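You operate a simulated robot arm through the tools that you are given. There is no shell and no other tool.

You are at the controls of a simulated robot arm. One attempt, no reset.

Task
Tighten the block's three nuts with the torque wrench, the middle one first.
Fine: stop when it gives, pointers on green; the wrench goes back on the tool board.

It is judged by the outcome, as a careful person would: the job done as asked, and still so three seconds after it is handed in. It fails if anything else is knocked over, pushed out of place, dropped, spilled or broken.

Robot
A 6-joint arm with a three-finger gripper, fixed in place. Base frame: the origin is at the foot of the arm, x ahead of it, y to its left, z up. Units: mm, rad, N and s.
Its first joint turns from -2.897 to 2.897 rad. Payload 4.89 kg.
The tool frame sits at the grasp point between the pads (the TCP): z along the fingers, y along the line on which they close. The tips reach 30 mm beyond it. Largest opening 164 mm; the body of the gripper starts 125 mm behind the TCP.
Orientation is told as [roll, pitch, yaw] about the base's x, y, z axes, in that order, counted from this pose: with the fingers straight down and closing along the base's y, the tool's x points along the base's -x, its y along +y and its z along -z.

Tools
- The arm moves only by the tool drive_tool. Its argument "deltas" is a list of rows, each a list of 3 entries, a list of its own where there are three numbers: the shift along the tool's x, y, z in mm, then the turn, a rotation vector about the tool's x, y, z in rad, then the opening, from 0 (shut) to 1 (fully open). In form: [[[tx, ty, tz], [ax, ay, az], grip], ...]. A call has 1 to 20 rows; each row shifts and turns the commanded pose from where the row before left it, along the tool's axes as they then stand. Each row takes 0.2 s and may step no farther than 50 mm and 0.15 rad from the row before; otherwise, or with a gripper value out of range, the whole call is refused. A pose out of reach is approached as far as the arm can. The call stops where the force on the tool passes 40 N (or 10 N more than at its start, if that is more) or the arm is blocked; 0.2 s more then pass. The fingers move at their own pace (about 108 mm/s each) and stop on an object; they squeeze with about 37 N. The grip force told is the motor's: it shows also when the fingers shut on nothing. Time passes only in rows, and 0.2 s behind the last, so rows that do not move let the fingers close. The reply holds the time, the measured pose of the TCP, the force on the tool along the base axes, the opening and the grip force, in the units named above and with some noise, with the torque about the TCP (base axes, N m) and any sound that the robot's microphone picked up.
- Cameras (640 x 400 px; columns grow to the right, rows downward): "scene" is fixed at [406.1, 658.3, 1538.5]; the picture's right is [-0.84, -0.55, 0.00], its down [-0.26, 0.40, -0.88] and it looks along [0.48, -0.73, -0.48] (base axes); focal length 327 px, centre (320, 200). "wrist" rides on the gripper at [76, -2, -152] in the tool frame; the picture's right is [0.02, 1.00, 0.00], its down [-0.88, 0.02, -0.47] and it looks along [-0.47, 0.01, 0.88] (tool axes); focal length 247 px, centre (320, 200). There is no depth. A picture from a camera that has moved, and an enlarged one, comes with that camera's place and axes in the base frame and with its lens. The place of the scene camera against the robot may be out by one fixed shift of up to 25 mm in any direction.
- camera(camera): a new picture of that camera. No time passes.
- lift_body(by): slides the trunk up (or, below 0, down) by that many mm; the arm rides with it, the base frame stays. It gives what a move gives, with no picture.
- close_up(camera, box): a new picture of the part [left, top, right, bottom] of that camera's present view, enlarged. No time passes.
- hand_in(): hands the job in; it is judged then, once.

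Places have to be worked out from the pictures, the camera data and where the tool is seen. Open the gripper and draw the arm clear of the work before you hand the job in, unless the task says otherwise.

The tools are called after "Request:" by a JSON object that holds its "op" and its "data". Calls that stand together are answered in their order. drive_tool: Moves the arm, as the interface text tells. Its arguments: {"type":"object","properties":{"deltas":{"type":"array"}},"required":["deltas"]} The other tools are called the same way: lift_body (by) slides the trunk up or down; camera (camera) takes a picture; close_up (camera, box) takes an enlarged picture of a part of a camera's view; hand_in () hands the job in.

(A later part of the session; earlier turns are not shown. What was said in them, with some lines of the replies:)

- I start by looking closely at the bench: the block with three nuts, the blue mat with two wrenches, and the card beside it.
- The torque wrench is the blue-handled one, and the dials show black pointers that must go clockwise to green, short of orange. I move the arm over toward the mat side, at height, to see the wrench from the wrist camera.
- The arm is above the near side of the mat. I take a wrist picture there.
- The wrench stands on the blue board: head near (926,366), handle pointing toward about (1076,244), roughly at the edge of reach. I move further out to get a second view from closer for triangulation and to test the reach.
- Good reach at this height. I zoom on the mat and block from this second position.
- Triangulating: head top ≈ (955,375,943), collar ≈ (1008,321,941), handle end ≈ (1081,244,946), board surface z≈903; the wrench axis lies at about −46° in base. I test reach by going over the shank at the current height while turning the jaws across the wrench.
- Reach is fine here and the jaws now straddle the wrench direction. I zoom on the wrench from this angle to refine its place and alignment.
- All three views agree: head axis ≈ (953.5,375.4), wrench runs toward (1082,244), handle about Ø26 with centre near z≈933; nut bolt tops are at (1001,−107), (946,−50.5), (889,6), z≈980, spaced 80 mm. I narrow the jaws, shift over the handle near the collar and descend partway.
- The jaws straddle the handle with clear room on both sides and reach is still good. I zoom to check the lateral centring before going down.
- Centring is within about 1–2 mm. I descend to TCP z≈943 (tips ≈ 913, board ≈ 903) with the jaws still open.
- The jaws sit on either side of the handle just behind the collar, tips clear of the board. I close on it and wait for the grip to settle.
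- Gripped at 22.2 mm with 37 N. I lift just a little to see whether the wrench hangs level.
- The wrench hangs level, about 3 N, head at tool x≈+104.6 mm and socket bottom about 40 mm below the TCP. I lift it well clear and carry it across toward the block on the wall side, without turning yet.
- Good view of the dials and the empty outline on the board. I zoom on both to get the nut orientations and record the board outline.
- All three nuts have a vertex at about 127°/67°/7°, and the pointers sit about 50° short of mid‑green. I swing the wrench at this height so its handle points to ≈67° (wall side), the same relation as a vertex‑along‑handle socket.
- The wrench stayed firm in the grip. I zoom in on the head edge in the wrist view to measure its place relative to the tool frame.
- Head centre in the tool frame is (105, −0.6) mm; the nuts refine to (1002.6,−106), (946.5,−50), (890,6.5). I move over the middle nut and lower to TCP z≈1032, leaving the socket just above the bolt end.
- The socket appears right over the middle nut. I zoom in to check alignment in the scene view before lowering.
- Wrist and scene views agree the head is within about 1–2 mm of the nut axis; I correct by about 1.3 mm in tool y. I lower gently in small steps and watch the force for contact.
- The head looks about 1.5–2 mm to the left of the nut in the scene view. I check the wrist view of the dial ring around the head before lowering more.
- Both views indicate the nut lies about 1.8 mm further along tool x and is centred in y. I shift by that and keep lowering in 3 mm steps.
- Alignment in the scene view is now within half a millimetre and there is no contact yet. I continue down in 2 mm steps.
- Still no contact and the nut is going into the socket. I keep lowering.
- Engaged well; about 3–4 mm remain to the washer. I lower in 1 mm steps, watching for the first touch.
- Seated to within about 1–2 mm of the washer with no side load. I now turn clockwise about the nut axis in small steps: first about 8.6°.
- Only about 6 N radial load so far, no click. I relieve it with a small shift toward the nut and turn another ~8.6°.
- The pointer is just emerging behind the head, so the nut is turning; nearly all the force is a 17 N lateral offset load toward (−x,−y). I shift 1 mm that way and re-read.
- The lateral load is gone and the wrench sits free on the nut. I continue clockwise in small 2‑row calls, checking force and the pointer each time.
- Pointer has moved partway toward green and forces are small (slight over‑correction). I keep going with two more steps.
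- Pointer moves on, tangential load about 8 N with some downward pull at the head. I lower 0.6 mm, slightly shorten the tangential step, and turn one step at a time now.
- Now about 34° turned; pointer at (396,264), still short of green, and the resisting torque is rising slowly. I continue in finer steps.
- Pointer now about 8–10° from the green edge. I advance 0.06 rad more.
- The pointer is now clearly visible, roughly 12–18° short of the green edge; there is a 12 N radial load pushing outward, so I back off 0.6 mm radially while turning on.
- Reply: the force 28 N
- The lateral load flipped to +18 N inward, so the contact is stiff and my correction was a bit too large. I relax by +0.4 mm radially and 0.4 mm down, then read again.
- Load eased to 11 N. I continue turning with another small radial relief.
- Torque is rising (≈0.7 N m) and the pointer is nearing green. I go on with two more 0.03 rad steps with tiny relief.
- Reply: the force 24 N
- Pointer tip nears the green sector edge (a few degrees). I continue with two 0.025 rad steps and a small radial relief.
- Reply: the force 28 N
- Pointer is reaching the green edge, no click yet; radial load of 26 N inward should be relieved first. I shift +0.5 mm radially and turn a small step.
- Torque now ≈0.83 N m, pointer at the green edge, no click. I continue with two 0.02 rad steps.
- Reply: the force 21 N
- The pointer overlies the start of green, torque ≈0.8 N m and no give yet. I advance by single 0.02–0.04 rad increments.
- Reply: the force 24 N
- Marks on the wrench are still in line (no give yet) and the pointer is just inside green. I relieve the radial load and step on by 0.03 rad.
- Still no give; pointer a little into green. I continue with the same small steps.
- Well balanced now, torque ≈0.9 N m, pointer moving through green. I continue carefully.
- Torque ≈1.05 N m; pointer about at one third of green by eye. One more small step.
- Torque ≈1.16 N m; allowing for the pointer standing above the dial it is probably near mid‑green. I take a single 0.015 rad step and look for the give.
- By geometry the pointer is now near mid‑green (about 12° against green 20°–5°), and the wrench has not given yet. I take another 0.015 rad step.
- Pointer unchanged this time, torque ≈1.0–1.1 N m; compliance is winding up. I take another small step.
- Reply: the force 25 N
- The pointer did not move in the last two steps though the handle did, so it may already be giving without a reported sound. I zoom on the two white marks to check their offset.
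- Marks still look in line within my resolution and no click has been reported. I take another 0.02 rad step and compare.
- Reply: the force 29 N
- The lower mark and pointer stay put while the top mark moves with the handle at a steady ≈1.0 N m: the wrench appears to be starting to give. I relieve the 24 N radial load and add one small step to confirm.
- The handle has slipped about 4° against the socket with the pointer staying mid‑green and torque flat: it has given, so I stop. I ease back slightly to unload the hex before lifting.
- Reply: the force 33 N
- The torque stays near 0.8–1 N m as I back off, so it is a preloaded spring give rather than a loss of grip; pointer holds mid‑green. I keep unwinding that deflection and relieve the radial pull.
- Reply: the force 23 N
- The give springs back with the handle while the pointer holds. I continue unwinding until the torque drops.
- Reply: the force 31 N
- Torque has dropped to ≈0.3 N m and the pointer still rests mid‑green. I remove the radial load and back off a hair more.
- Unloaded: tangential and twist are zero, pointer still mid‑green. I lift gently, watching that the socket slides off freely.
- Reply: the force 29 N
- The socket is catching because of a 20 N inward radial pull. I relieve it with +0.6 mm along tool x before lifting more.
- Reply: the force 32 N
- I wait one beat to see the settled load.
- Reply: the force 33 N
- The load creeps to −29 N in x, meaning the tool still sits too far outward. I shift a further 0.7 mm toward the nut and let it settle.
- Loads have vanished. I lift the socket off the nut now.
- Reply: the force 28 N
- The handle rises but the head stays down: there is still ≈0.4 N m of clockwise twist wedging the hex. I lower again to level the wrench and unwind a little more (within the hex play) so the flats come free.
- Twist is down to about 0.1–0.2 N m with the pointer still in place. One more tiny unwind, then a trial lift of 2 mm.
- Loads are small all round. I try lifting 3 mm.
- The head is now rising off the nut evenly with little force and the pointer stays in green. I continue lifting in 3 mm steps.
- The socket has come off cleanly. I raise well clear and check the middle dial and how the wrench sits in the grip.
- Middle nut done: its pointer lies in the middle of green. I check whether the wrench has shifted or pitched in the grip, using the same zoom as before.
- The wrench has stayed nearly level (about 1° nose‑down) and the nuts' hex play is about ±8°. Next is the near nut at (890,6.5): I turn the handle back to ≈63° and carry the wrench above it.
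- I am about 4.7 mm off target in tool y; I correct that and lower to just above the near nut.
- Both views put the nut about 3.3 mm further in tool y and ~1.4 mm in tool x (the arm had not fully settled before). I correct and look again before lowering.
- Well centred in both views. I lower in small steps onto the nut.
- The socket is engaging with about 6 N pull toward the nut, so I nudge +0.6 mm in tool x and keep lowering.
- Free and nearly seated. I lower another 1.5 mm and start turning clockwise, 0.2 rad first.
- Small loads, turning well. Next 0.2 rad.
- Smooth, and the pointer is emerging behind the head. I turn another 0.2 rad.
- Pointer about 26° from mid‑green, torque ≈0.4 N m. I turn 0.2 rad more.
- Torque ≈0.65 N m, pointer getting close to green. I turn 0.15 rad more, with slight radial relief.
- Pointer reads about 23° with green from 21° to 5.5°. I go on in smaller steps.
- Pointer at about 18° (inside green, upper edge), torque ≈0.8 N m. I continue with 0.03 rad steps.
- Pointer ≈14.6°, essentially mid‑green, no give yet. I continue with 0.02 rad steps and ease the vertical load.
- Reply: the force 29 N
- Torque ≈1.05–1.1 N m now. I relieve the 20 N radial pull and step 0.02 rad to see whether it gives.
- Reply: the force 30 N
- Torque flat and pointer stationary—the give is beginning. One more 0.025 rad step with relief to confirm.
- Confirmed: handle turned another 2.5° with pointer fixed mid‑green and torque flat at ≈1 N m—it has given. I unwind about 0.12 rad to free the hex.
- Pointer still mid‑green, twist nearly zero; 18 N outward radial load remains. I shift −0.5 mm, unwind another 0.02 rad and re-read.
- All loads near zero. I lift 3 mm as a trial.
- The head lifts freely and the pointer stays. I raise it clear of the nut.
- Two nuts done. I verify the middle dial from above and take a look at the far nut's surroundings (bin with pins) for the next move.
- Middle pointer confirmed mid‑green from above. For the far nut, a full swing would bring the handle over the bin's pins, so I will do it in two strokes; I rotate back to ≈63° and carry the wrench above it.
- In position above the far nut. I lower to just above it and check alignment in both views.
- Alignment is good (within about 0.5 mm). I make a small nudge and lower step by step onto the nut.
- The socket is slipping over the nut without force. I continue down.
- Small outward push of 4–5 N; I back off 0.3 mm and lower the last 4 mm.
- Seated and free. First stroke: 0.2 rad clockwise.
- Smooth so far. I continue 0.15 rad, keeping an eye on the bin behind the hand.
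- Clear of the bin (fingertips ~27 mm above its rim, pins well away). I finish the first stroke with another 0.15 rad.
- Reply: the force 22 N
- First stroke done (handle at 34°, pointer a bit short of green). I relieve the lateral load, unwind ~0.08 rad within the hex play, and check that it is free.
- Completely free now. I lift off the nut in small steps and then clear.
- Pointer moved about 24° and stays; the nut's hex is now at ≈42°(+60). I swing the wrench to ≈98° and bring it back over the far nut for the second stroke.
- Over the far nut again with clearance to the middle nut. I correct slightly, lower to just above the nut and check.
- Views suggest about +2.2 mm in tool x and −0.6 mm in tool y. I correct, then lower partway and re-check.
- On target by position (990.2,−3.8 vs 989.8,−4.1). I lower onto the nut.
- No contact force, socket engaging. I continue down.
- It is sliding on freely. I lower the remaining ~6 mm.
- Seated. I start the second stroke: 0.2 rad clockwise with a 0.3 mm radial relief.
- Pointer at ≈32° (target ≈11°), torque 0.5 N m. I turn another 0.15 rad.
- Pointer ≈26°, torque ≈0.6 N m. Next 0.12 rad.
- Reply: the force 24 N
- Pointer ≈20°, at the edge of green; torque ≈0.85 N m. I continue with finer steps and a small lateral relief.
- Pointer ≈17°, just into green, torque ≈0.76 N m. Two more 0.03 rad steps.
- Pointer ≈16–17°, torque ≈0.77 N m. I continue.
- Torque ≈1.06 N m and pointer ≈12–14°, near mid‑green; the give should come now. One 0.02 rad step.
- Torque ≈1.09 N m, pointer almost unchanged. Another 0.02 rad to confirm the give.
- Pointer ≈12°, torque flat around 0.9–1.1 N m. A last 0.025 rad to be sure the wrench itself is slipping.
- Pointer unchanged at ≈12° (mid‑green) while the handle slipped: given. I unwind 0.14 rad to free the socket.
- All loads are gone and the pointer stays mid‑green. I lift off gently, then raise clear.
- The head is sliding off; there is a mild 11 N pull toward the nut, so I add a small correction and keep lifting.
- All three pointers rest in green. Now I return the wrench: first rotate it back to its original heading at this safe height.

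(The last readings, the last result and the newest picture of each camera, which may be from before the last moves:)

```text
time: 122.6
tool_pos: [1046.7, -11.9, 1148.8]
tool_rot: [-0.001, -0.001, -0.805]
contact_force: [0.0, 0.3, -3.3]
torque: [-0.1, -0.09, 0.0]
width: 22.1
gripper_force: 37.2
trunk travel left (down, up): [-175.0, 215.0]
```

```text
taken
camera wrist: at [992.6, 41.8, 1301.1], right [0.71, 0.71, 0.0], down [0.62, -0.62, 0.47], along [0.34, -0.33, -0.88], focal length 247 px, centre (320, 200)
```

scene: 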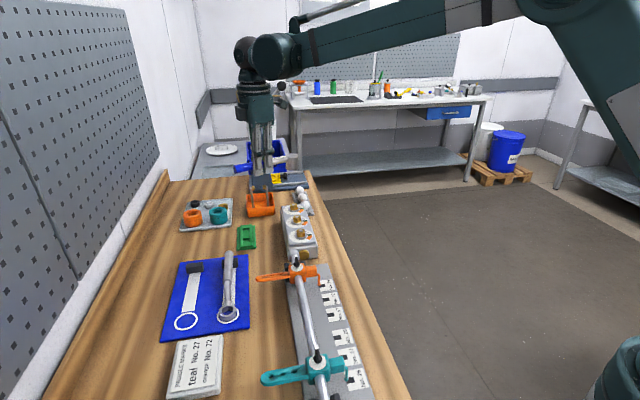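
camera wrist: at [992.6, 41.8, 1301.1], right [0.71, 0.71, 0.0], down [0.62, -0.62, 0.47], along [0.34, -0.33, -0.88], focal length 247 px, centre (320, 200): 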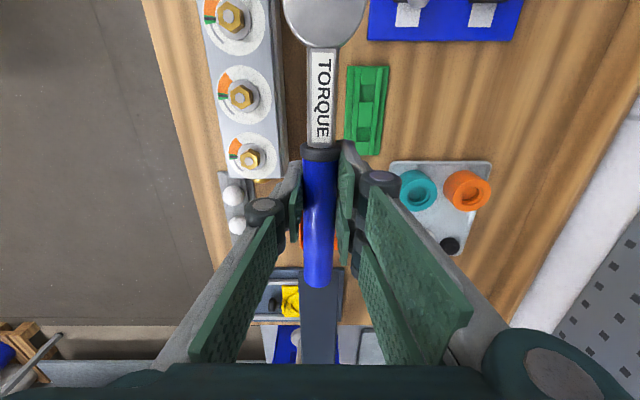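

Heading restored. I carry the wrench over to the tool board at this height, stopping short so I can see the empty outline.

Request:
{"op": "drive_tool", "data": {"deltas": [[[15, 12, 0], [0, 0, 0], 0.0], [[28, 24, 0], [0, 0, 0], 0.0], [[30, 25, 0], [0, 0, 0], 0.0], [[30, 25, 0], [0, 0, 0], 0.0], [[30, 25, 0], [0, 0, 0], 0.0], [[30, 25, 0], [0, 0, 0], 0.0], [[30, 25, 0], [0, 0, 0], 0.0], [[28, 24, 0], [0, 0, 0], 0.0], [[18, 16, 0], [0, 0, 0], 0.0], [[0, 0, 0], [0, 0, 0], 0.0], [[0, 0, 0], [0, 0, 0], 0.0], [[0, 0, 0], [0, 0, 0], 0.0]]}}

Request:
{"op": "camera", "data": {"camera": "wrist"}}

Request:
{"op": "close_up", "data": {"camera": "scene", "box": [130, 210, 270, 350]}}

```text
time: 125.2
tool_pos: [1026.1, 301.8, 1147.3]
tool_rot: [-0.002, 0.0, -0.806]
contact_force: [-0.5, -0.1, -3.1]
torque: [-0.09, -0.09, -0.03]
width: 22.1
gripper_force: 37.7
trunk travel left (down, up): [-175.0, 215.0]
```

```text
taken
camera wrist: at [971.3, 354.7, 1299.2], right [0.7, 0.71, 0.0], down [0.62, -0.62, 0.47], along [0.34, -0.33, -0.88], focal length 247 px, centre (320, 200)
```

wrist: 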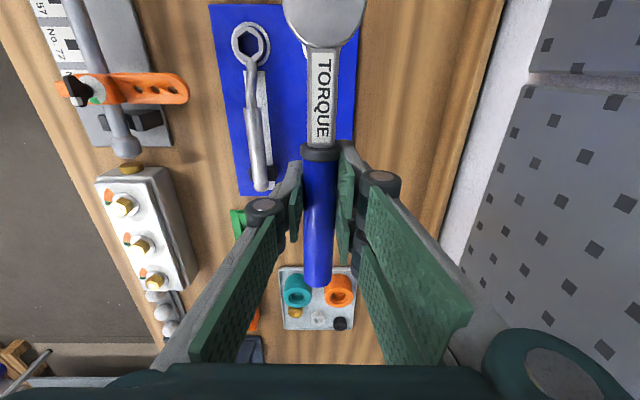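

```text
2.86 times, centred on (200, 280) of scene
camera zoom: at [406.1, 658.3, 1538.5], right [-0.84, -0.55, 0.0], down [-0.26, 0.4, -0.88], along [0.48, -0.73, -0.48], focal length 934 px, centre (663, -29)
```

zoom: 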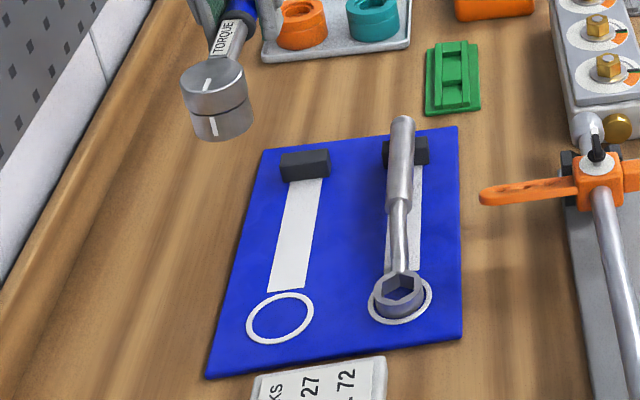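

Directly above its place on the board. I lower to TCP z≈965 (about 20 mm above seat) and check the alignment with the ring and strip.

Request:
{"op": "drive_tool", "data": {"deltas": [[[-1.2, 0, 20], [0, 0, 0], 0.0], [[0, 0, 35], [0, 0, 0], 0.0], [[0, 0, 40], [0, 0, 0], 0.0], [[0, 0, 40], [0, 0, 0], 0.0], [[0, 0, 30], [0, 0, 0], 0.0], [[0, 0, 17], [0, 0, 0], 0.0], [[0, 0, 0], [0, 0, 0], 0.0], [[0, 0, 0], [0, 0, 0], 0.0], [[0, 0, 0], [0, 0, 0], 0.0]]}}

Request:
{"op": "close_up", "data": {"camera": "scene", "box": [155, 245, 255, 345]}}

Request:
{"op": "camera", "data": {"camera": "wrist"}}

```text
time: 127.2
tool_pos: [1025.3, 298.2, 966.6]
tool_rot: [-0.001, -0.001, -0.803]
contact_force: [0.3, 0.6, -2.2]
torque: [-0.08, -0.09, 0.02]
width: 22.0
gripper_force: 37.1
trunk travel left (down, up): [-175.0, 215.0]
```

```text
4.00 times, centred on (205, 295) of scene
camera zoom: at [406.1, 658.3, 1538.5], right [-0.84, -0.55, 0.0], down [-0.26, 0.4, -0.88], along [0.48, -0.73, -0.48], focal length 1308 px, centre (780, -180)
```

zoom: 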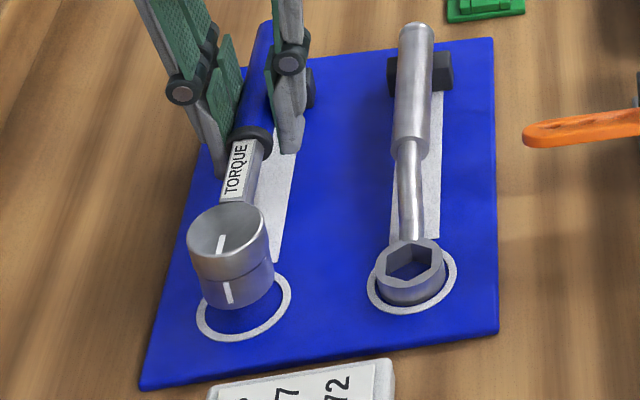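

```text
taken
camera wrist: at [971.5, 352.6, 1119.6], right [0.7, 0.71, 0.0], down [0.62, -0.62, 0.47], along [0.34, -0.33, -0.88], focal length 247 px, centre (320, 200)
```

wrist: 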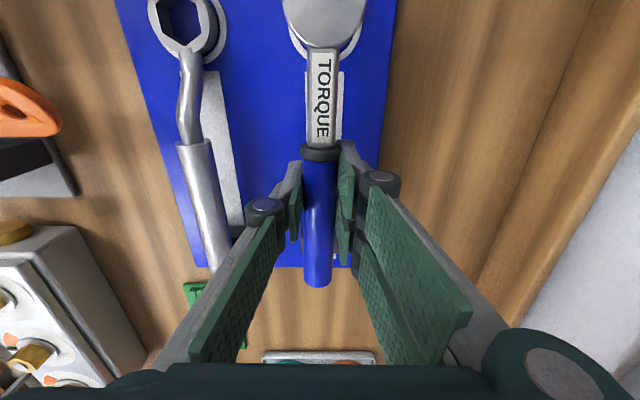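

Close: the projection suggests landing within a few mm of the ring centre. I lower another 14 mm and look again more closely.

Request:
{"op": "drive_tool", "data": {"deltas": [[[0, 0, 8], [0, 0, 0], 0.0], [[0, 0, 6], [0, 0, 0], 0.0], [[0, 0, 0], [0, 0, 0], 0.0], [[0, 0, 0], [0, 0, 0], 0.0], [[0, 0, 0], [0, 0, 0], 0.0]]}}

Request:
{"op": "close_up", "data": {"camera": "scene", "box": [165, 290, 215, 340]}}

Request:
{"op": "close_up", "data": {"camera": "scene", "box": [165, 245, 225, 305]}}

Request:
{"op": "close_up", "data": {"camera": "wrist", "box": [260, 0, 390, 160]}}

```text
time: 128.4
tool_pos: [1025.7, 299.4, 953.2]
tool_rot: [-0.002, 0.001, -0.803]
contact_force: [0.1, -1.0, -3.2]
torque: [-0.08, -0.12, -0.02]
width: 22.2
gripper_force: 37.1
trunk travel left (down, up): [-175.0, 215.0]
```

```text
8.00 times, centred on (190, 315) of scene
camera zoom: at [406.1, 658.3, 1538.5], right [-0.84, -0.55, 0.0], down [-0.26, 0.4, -0.88], along [0.48, -0.73, -0.48], focal length 2616 px, centre (1360, -720)
```

zoom: 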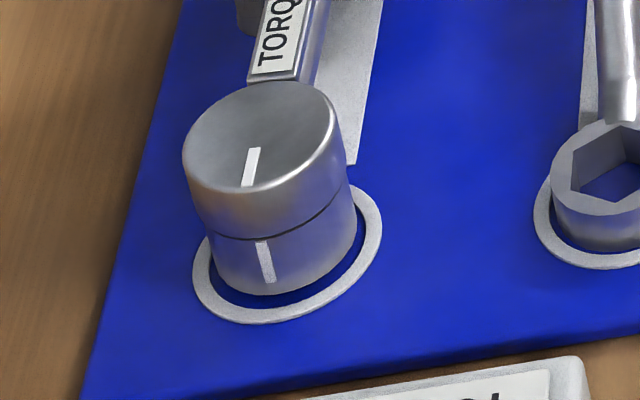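

```text
6.67 times, centred on (195, 275) of scene
camera zoom: at [406.1, 658.3, 1538.5], right [-0.84, -0.55, 0.0], down [-0.26, 0.4, -0.88], along [0.48, -0.73, -0.48], focal length 2180 px, centre (1153, -300)
```

zoom: 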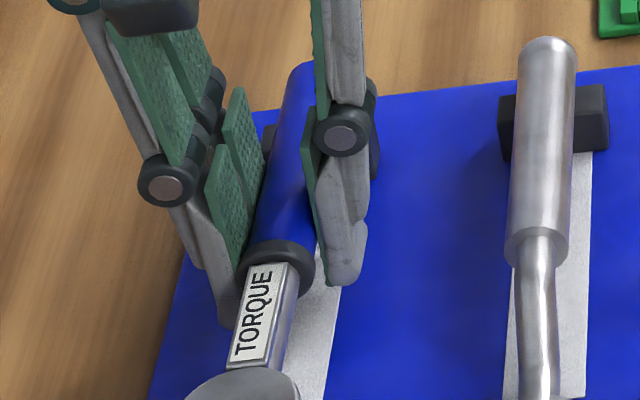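

```text
2.50 times, centred on (325, 80) of wrist
camera zoom: at [971.9, 352.8, 1105.1], right [0.7, 0.71, 0.0], down [0.62, -0.62, 0.47], along [0.34, -0.33, -0.88], focal length 617 px, centre (308, 500)
```

zoom: 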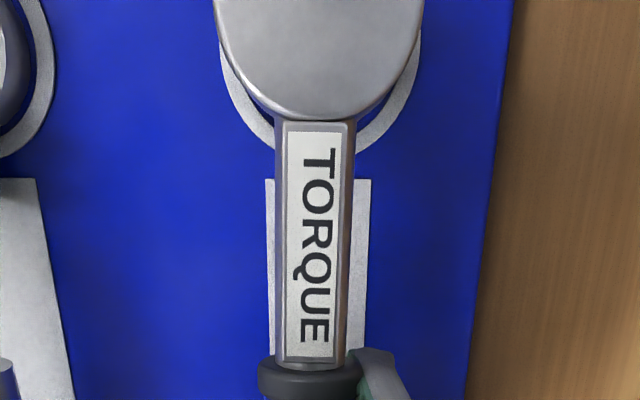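

The wrench is about 1.2 mm off in tool y relative to the ring and strip. I correct that and lower gently until it touches the board.

Request:
{"op": "drive_tool", "data": {"deltas": [[[0.2, 1.2, 0], [0, 0, 0], 0.0], [[0, 0, 2], [0, 0, 0], 0.0], [[0, 0, 2], [0, 0, 0], 0.0], [[0, 0, 1], [0, 0, 0], 0.0], [[0, 0, 0], [0, 0, 0], 0.0], [[0, 0, 0], [0, 0, 0], 0.0]]}}

Request:
{"op": "close_up", "data": {"camera": "scene", "box": [165, 290, 215, 340]}}

```text
time: 129.8
tool_pos: [1026.9, 300.2, 948.8]
tool_rot: [0.0, 0.001, -0.805]
contact_force: [-2.3, 0.2, 0.5]
torque: [0.18, 0.24, 0.02]
width: 22.1
gripper_force: 37.3
trunk travel left (down, up): [-175.0, 215.0]
```

```text
8.00 times, centred on (190, 315) of scene
camera zoom: at [406.1, 658.3, 1538.5], right [-0.84, -0.55, 0.0], down [-0.26, 0.4, -0.88], along [0.48, -0.73, -0.48], focal length 2616 px, centre (1360, -720)
```

zoom: 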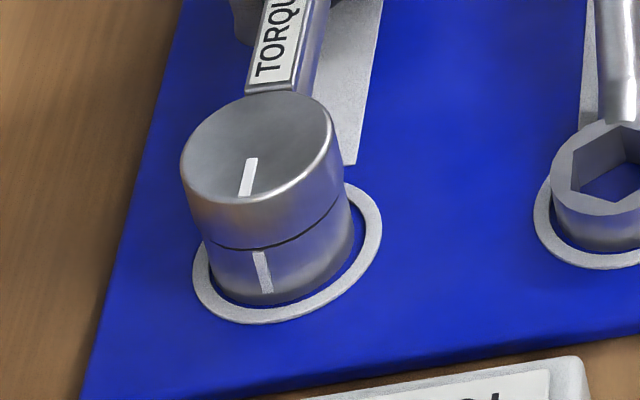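

The head has touched the board (Fz changed by ≈4 N) while the handle is still slightly high because of the nose‑down tilt. I lower the handle further in 1 mm steps so it levels onto its rest.

Request:
{"op": "drive_tool", "data": {"deltas": [[[0, -0.4, 1], [0, 0, 0], 0.0], [[0, 0, 1], [0, 0, 0], 0.0], [[0, 0, 1], [0, 0, 0], 0.0], [[0, 0, 0], [0, 0, 0], 0.0], [[0, 0, 0], [0, 0, 0], 0.0]]}}

Request:
{"op": "close_up", "data": {"camera": "scene", "box": [165, 290, 215, 340]}}

Request:
{"op": "close_up", "data": {"camera": "scene", "box": [165, 245, 225, 305]}}

```text
time: 131.0
tool_pos: [1026.5, 298.7, 944.6]
tool_rot: [0.001, 0.001, -0.804]
contact_force: [3.2, 1.9, 9.5]
torque: [-0.03, -0.08, -0.28]
width: 21.8
gripper_force: 37.3
trunk travel left (down, up): [-175.0, 215.0]
```

```text
8.00 times, centred on (190, 315) of scene
camera zoom: at [406.1, 658.3, 1538.5], right [-0.84, -0.55, 0.0], down [-0.26, 0.4, -0.88], along [0.48, -0.73, -0.48], focal length 2616 px, centre (1360, -720)
```

zoom: 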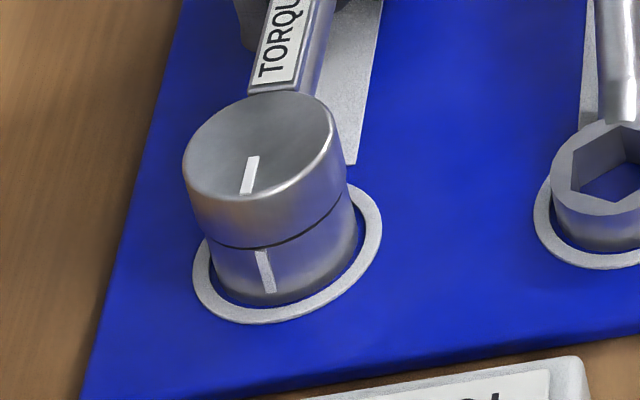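

```text
6.67 times, centred on (195, 275) of scene
camera zoom: at [406.1, 658.3, 1538.5], right [-0.84, -0.55, 0.0], down [-0.26, 0.4, -0.88], along [0.48, -0.73, -0.48], focal length 2180 px, centre (1153, -300)
```

zoom: 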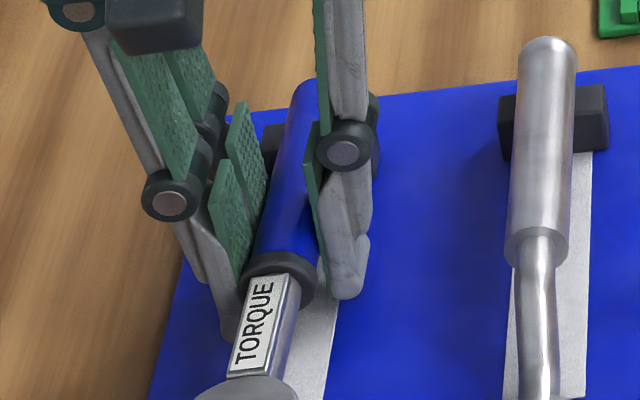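

Both the head and the handle rest are bearing now (12 N net, almost no pitch torque) at the original height. I ease 0.4 mm up and open the jaws.

Request:
{"op": "drive_tool", "data": {"deltas": [[[0, 0, -0.4], [0, 0, 0], 0.0], [[0, 0, 0], [0, 0, 0], 0.16], [[0, 0, 0], [0, 0, 0], 0.22], [[0, 0, 0], [0, 0, 0], 0.32], [[0, 0, 0], [0, 0, 0], 0.42], [[0, 0, 0], [0, 0, 0], 0.45], [[0, 0, 0], [0, 0, 0], 0.45]]}}

Request:
{"op": "close_up", "data": {"camera": "scene", "box": [155, 245, 255, 345]}}

Request:
{"op": "camera", "data": {"camera": "wrist"}}

```text
time: 132.6
tool_pos: [1028.5, 300.0, 944.4]
tool_rot: [0.0, 0.0, -0.805]
contact_force: [0.6, 0.7, 0.1]
torque: [-0.01, 0.02, 0.01]
width: 73.9
gripper_force: 0.1
trunk travel left (down, up): [-175.0, 215.0]
```

```text
4.00 times, centred on (205, 295) of scene
camera zoom: at [406.1, 658.3, 1538.5], right [-0.84, -0.55, 0.0], down [-0.26, 0.4, -0.88], along [0.48, -0.73, -0.48], focal length 1308 px, centre (780, -180)
```

zoom: 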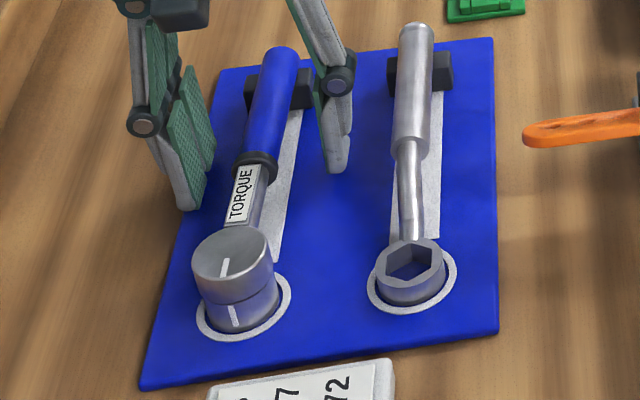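

```text
taken
camera wrist: at [973.4, 352.5, 1097.2], right [0.7, 0.71, 0.0], down [0.62, -0.62, 0.47], along [0.34, -0.33, -0.88], focal length 247 px, centre (320, 200)
```

wrist: 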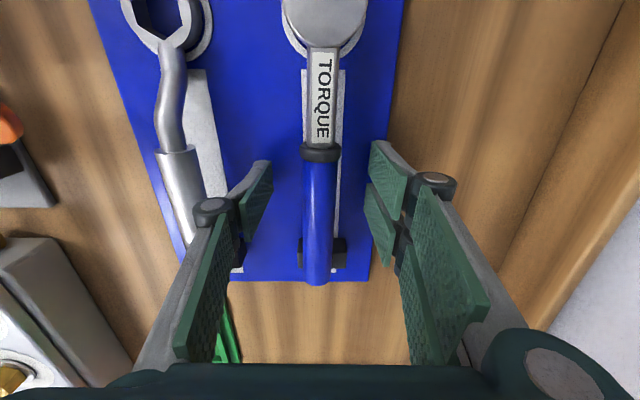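

The wrench stands in its outline, on its rest, free of the jaws. I raise straight up and check.

Request:
{"op": "drive_tool", "data": {"deltas": [[[0, 0, -8], [0, 0, 0], 0.45], [[0, 0, -15], [0, 0, 0], 0.45], [[0, 0, -30], [0, 0, 0], 0.45], [[0, 0, -40], [0, 0, 0], 0.45], [[0, 0, -45], [0, 0, 0], 0.45], [[0, 0, -45], [0, 0, 0], 0.45], [[0, 0, -45], [0, 0, 0], 0.45], [[0, 0, -45], [0, 0, 0], 0.45], [[0, 0, -45], [0, 0, 0], 0.45], [[0, 0, 0], [0, 0, 0], 0.45], [[0, 0, 0], [0, 0, 0], 0.45]]}}

Request:
{"op": "camera", "data": {"camera": "scene"}}

Request:
{"op": "camera", "data": {"camera": "wrist"}}

Request:
{"op": "close_up", "data": {"camera": "scene", "box": [155, 245, 255, 345]}}

```text
time: 135.0
tool_pos: [1029.2, 298.2, 1265.3]
tool_rot: [0.001, 0.0, -0.805]
contact_force: [-0.8, -0.1, 0.4]
torque: [0.01, -0.05, 0.0]
width: 73.8
gripper_force: 0.0
trunk travel left (down, up): [-175.0, 215.0]
```

```text
taken
```

scene: 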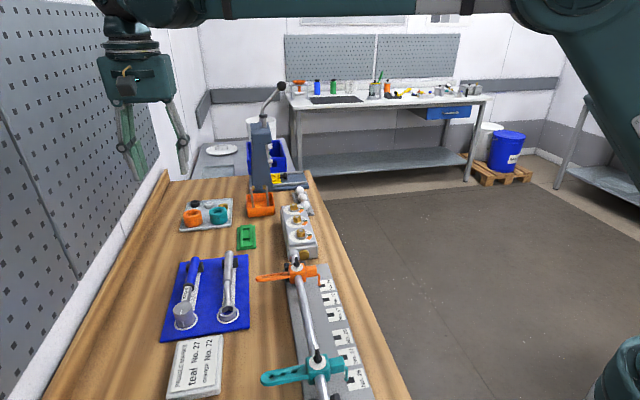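

```text
taken
camera wrist: at [974.9, 352.6, 1417.1], right [0.7, 0.71, 0.0], down [0.62, -0.62, 0.47], along [0.34, -0.33, -0.88], focal length 247 px, centre (320, 200)
```

wrist: 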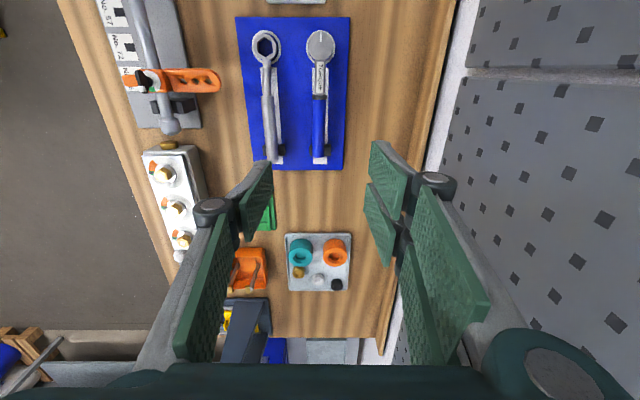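

```text
4.00 times, centred on (205, 295) of scene
camera zoom: at [406.1, 658.3, 1538.5], right [-0.84, -0.55, 0.0], down [-0.26, 0.4, -0.88], along [0.48, -0.73, -0.48], focal length 1308 px, centre (780, -180)
```

zoom: 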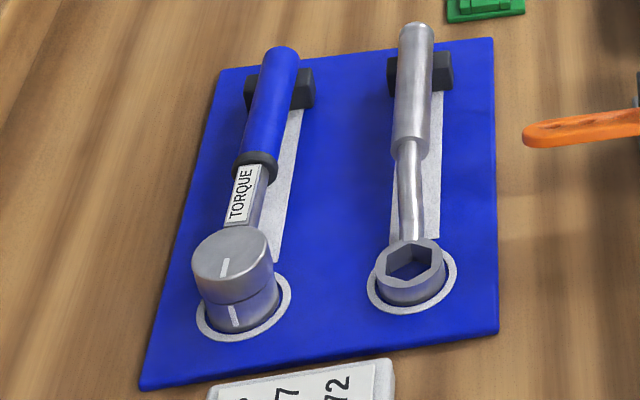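

The wrench sits exactly in its outline. I withdraw the arm back toward its start position at height, with the gripper opened.

Request:
{"op": "drive_tool", "data": {"deltas": [[[-3, -22, 0], [0, 0, 0], 0.6], [[-6, -44, 0], [0, 0, 0], 0.7], [[-6, -44, 0], [0, 0, 0], 0.8], [[-6, -44, 0], [0, 0, 0], 0.9], [[-6, -44, 0], [0, 0, 0], 1.0], [[-6, -44, 0], [0, 0, 0], 1.0], [[-6, -44, 0], [0, 0, 0], 1.0], [[-6, -44, 0], [0, 0, 0], 1.0], [[-6, -44, 0], [0, 0, 0], 1.0], [[-6, -44, 0], [0, 0, 0], 1.0], [[-5, -35, 0], [0, 0, 0], 1.0], [[-3, -22, 0], [0, 0, 0], 1.0], [[0, 0, 0], [0, 0, -0.13], 1.0], [[0, 0, 0], [0, 0, -0.14], 1.0], [[0, 0, 0], [0, 0, -0.14], 1.0], [[0, 0, 0], [0, 0, -0.14], 1.0], [[0, 0, 0], [0, 0, -0.14], 1.0], [[0, 0, 0], [0, 0, -0.115], 1.0], [[0, 0, 0], [0, 0, 0], 1.0], [[0, 0, 0], [0, 0, 0], 1.0]]}}

Request:
{"op": "camera", "data": {"camera": "wrist"}}

Request:
{"op": "camera", "data": {"camera": "scene"}}

Request:
{"op": "close_up", "data": {"camera": "scene", "box": [280, 195, 315, 245]}}

```text
time: 139.2
tool_pos: [730.7, -76.4, 1263.1]
tool_rot: [0.001, 0.0, 0.002]
contact_force: [-0.2, -0.1, 0.4]
torque: [-0.01, -0.01, -0.03]
width: 164.2
gripper_force: 0.0
trunk travel left (down, up): [-175.0, 215.0]
```

```text
taken
camera wrist: at [654.2, -79.4, 1415.8], right [-0.02, 1.0, 0.0], down [0.88, 0.02, 0.47], along [0.47, 0.01, -0.88], focal length 247 px, centre (320, 200)
```

wrist: 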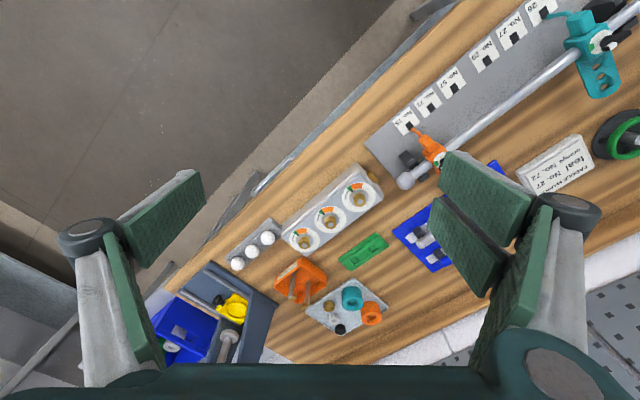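

```text
taken
```

scene: 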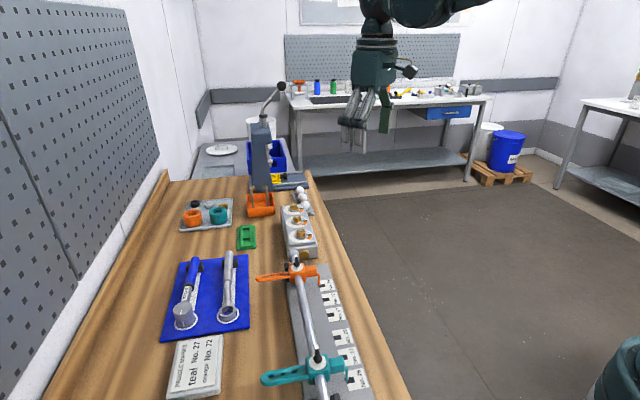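

```text
8.00 times, centred on (298, 220) of scene
camera zoom: at [406.1, 658.3, 1538.5], right [-0.84, -0.55, 0.0], down [-0.26, 0.4, -0.88], along [0.48, -0.73, -0.48], focal length 2616 px, centre (500, 40)
```

zoom: 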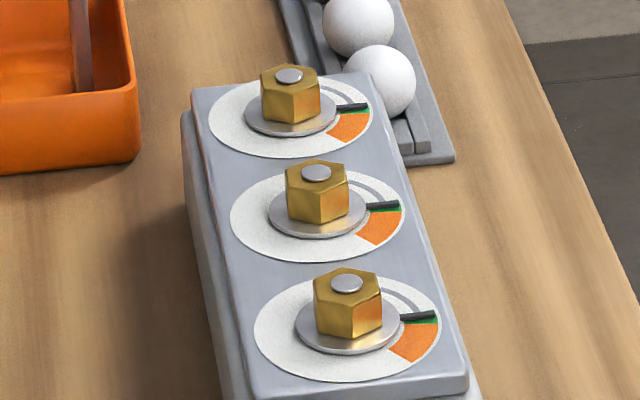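

I take one last close look at the dials from above to confirm all pointers before handing in.

Request:
{"op": "close_up", "data": {"camera": "wrist", "box": [270, 155, 390, 260]}}

Request:
{"op": "close_up", "data": {"camera": "wrist", "box": [280, 210, 340, 260]}}

Request:
{"op": "close_up", "data": {"camera": "wrist", "box": [320, 165, 385, 225]}}

```text
3.81 times, centred on (330, 208) of wrist
camera zoom: at [654.2, -79.4, 1415.8], right [-0.02, 1.0, 0.0], down [0.88, 0.02, 0.47], along [0.47, 0.01, -0.88], focal length 941 px, centre (282, 171)
```

zoom: 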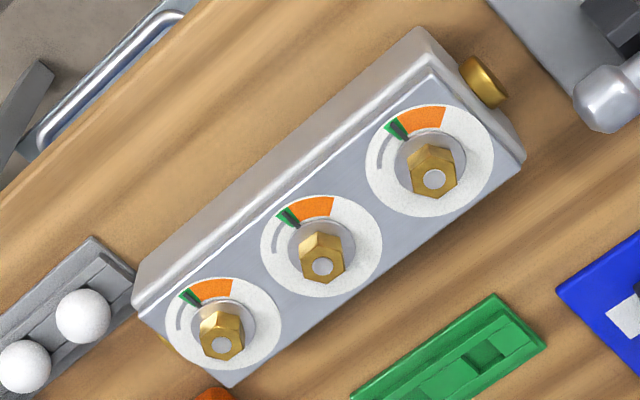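

```text
8.00 times, centred on (310, 235) of wrist
camera zoom: at [654.2, -79.4, 1415.8], right [-0.02, 1.0, 0.0], down [0.88, 0.02, 0.47], along [0.47, 0.01, -0.88], focal length 1976 px, centre (400, -80)
```

zoom: 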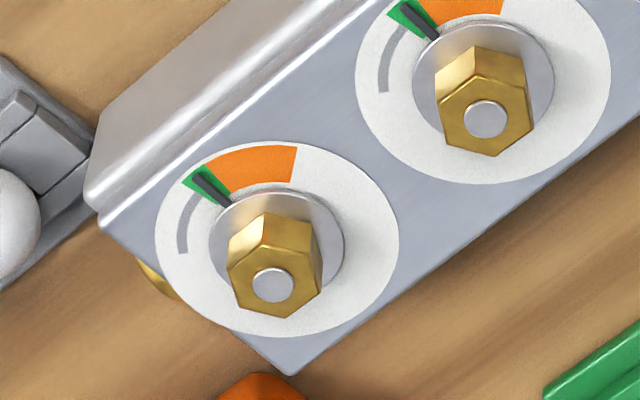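

```text
6.67 times, centred on (352, 195) of wrist
camera zoom: at [654.2, -79.4, 1415.8], right [-0.02, 1.0, 0.0], down [0.88, 0.02, 0.47], along [0.47, 0.01, -0.88], focal length 1646 px, centre (103, 233)
```

zoom: 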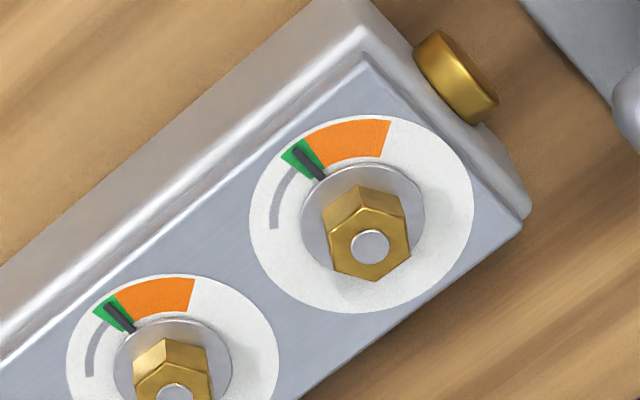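

All three pointers lie inside green with clear margin, the torque wrench is back in its outline on the tool board, nothing else has moved, and the arm is clear with the gripper open. I hand in the job.

Request:
{"op": "hand_in", "data": {}}

```text
The job is handed in.
```

I tightened all three nuts with the torque wrench, the middle one first, and handed the job in. In the last close-ups from above, all three pointers sit inside green, short of orange.

- **The give:** the robot's microphone never reported a click. I judged that the wrench had given when its handle kept turning a few degrees while the pointer stayed still and the torque held at about 1 N m. I stopped each nut there.
- **Far nut:** I tightened this one in two strokes, because a full swing would have brought the handle over the pins in the orange bin.
- **Tool board:** the wrench is back in its outline, with the handle on its rest.
- **Surroundings:** I saw nothing else knocked or moved in the final pictures. The gripper is open and the arm is clear of the bench.
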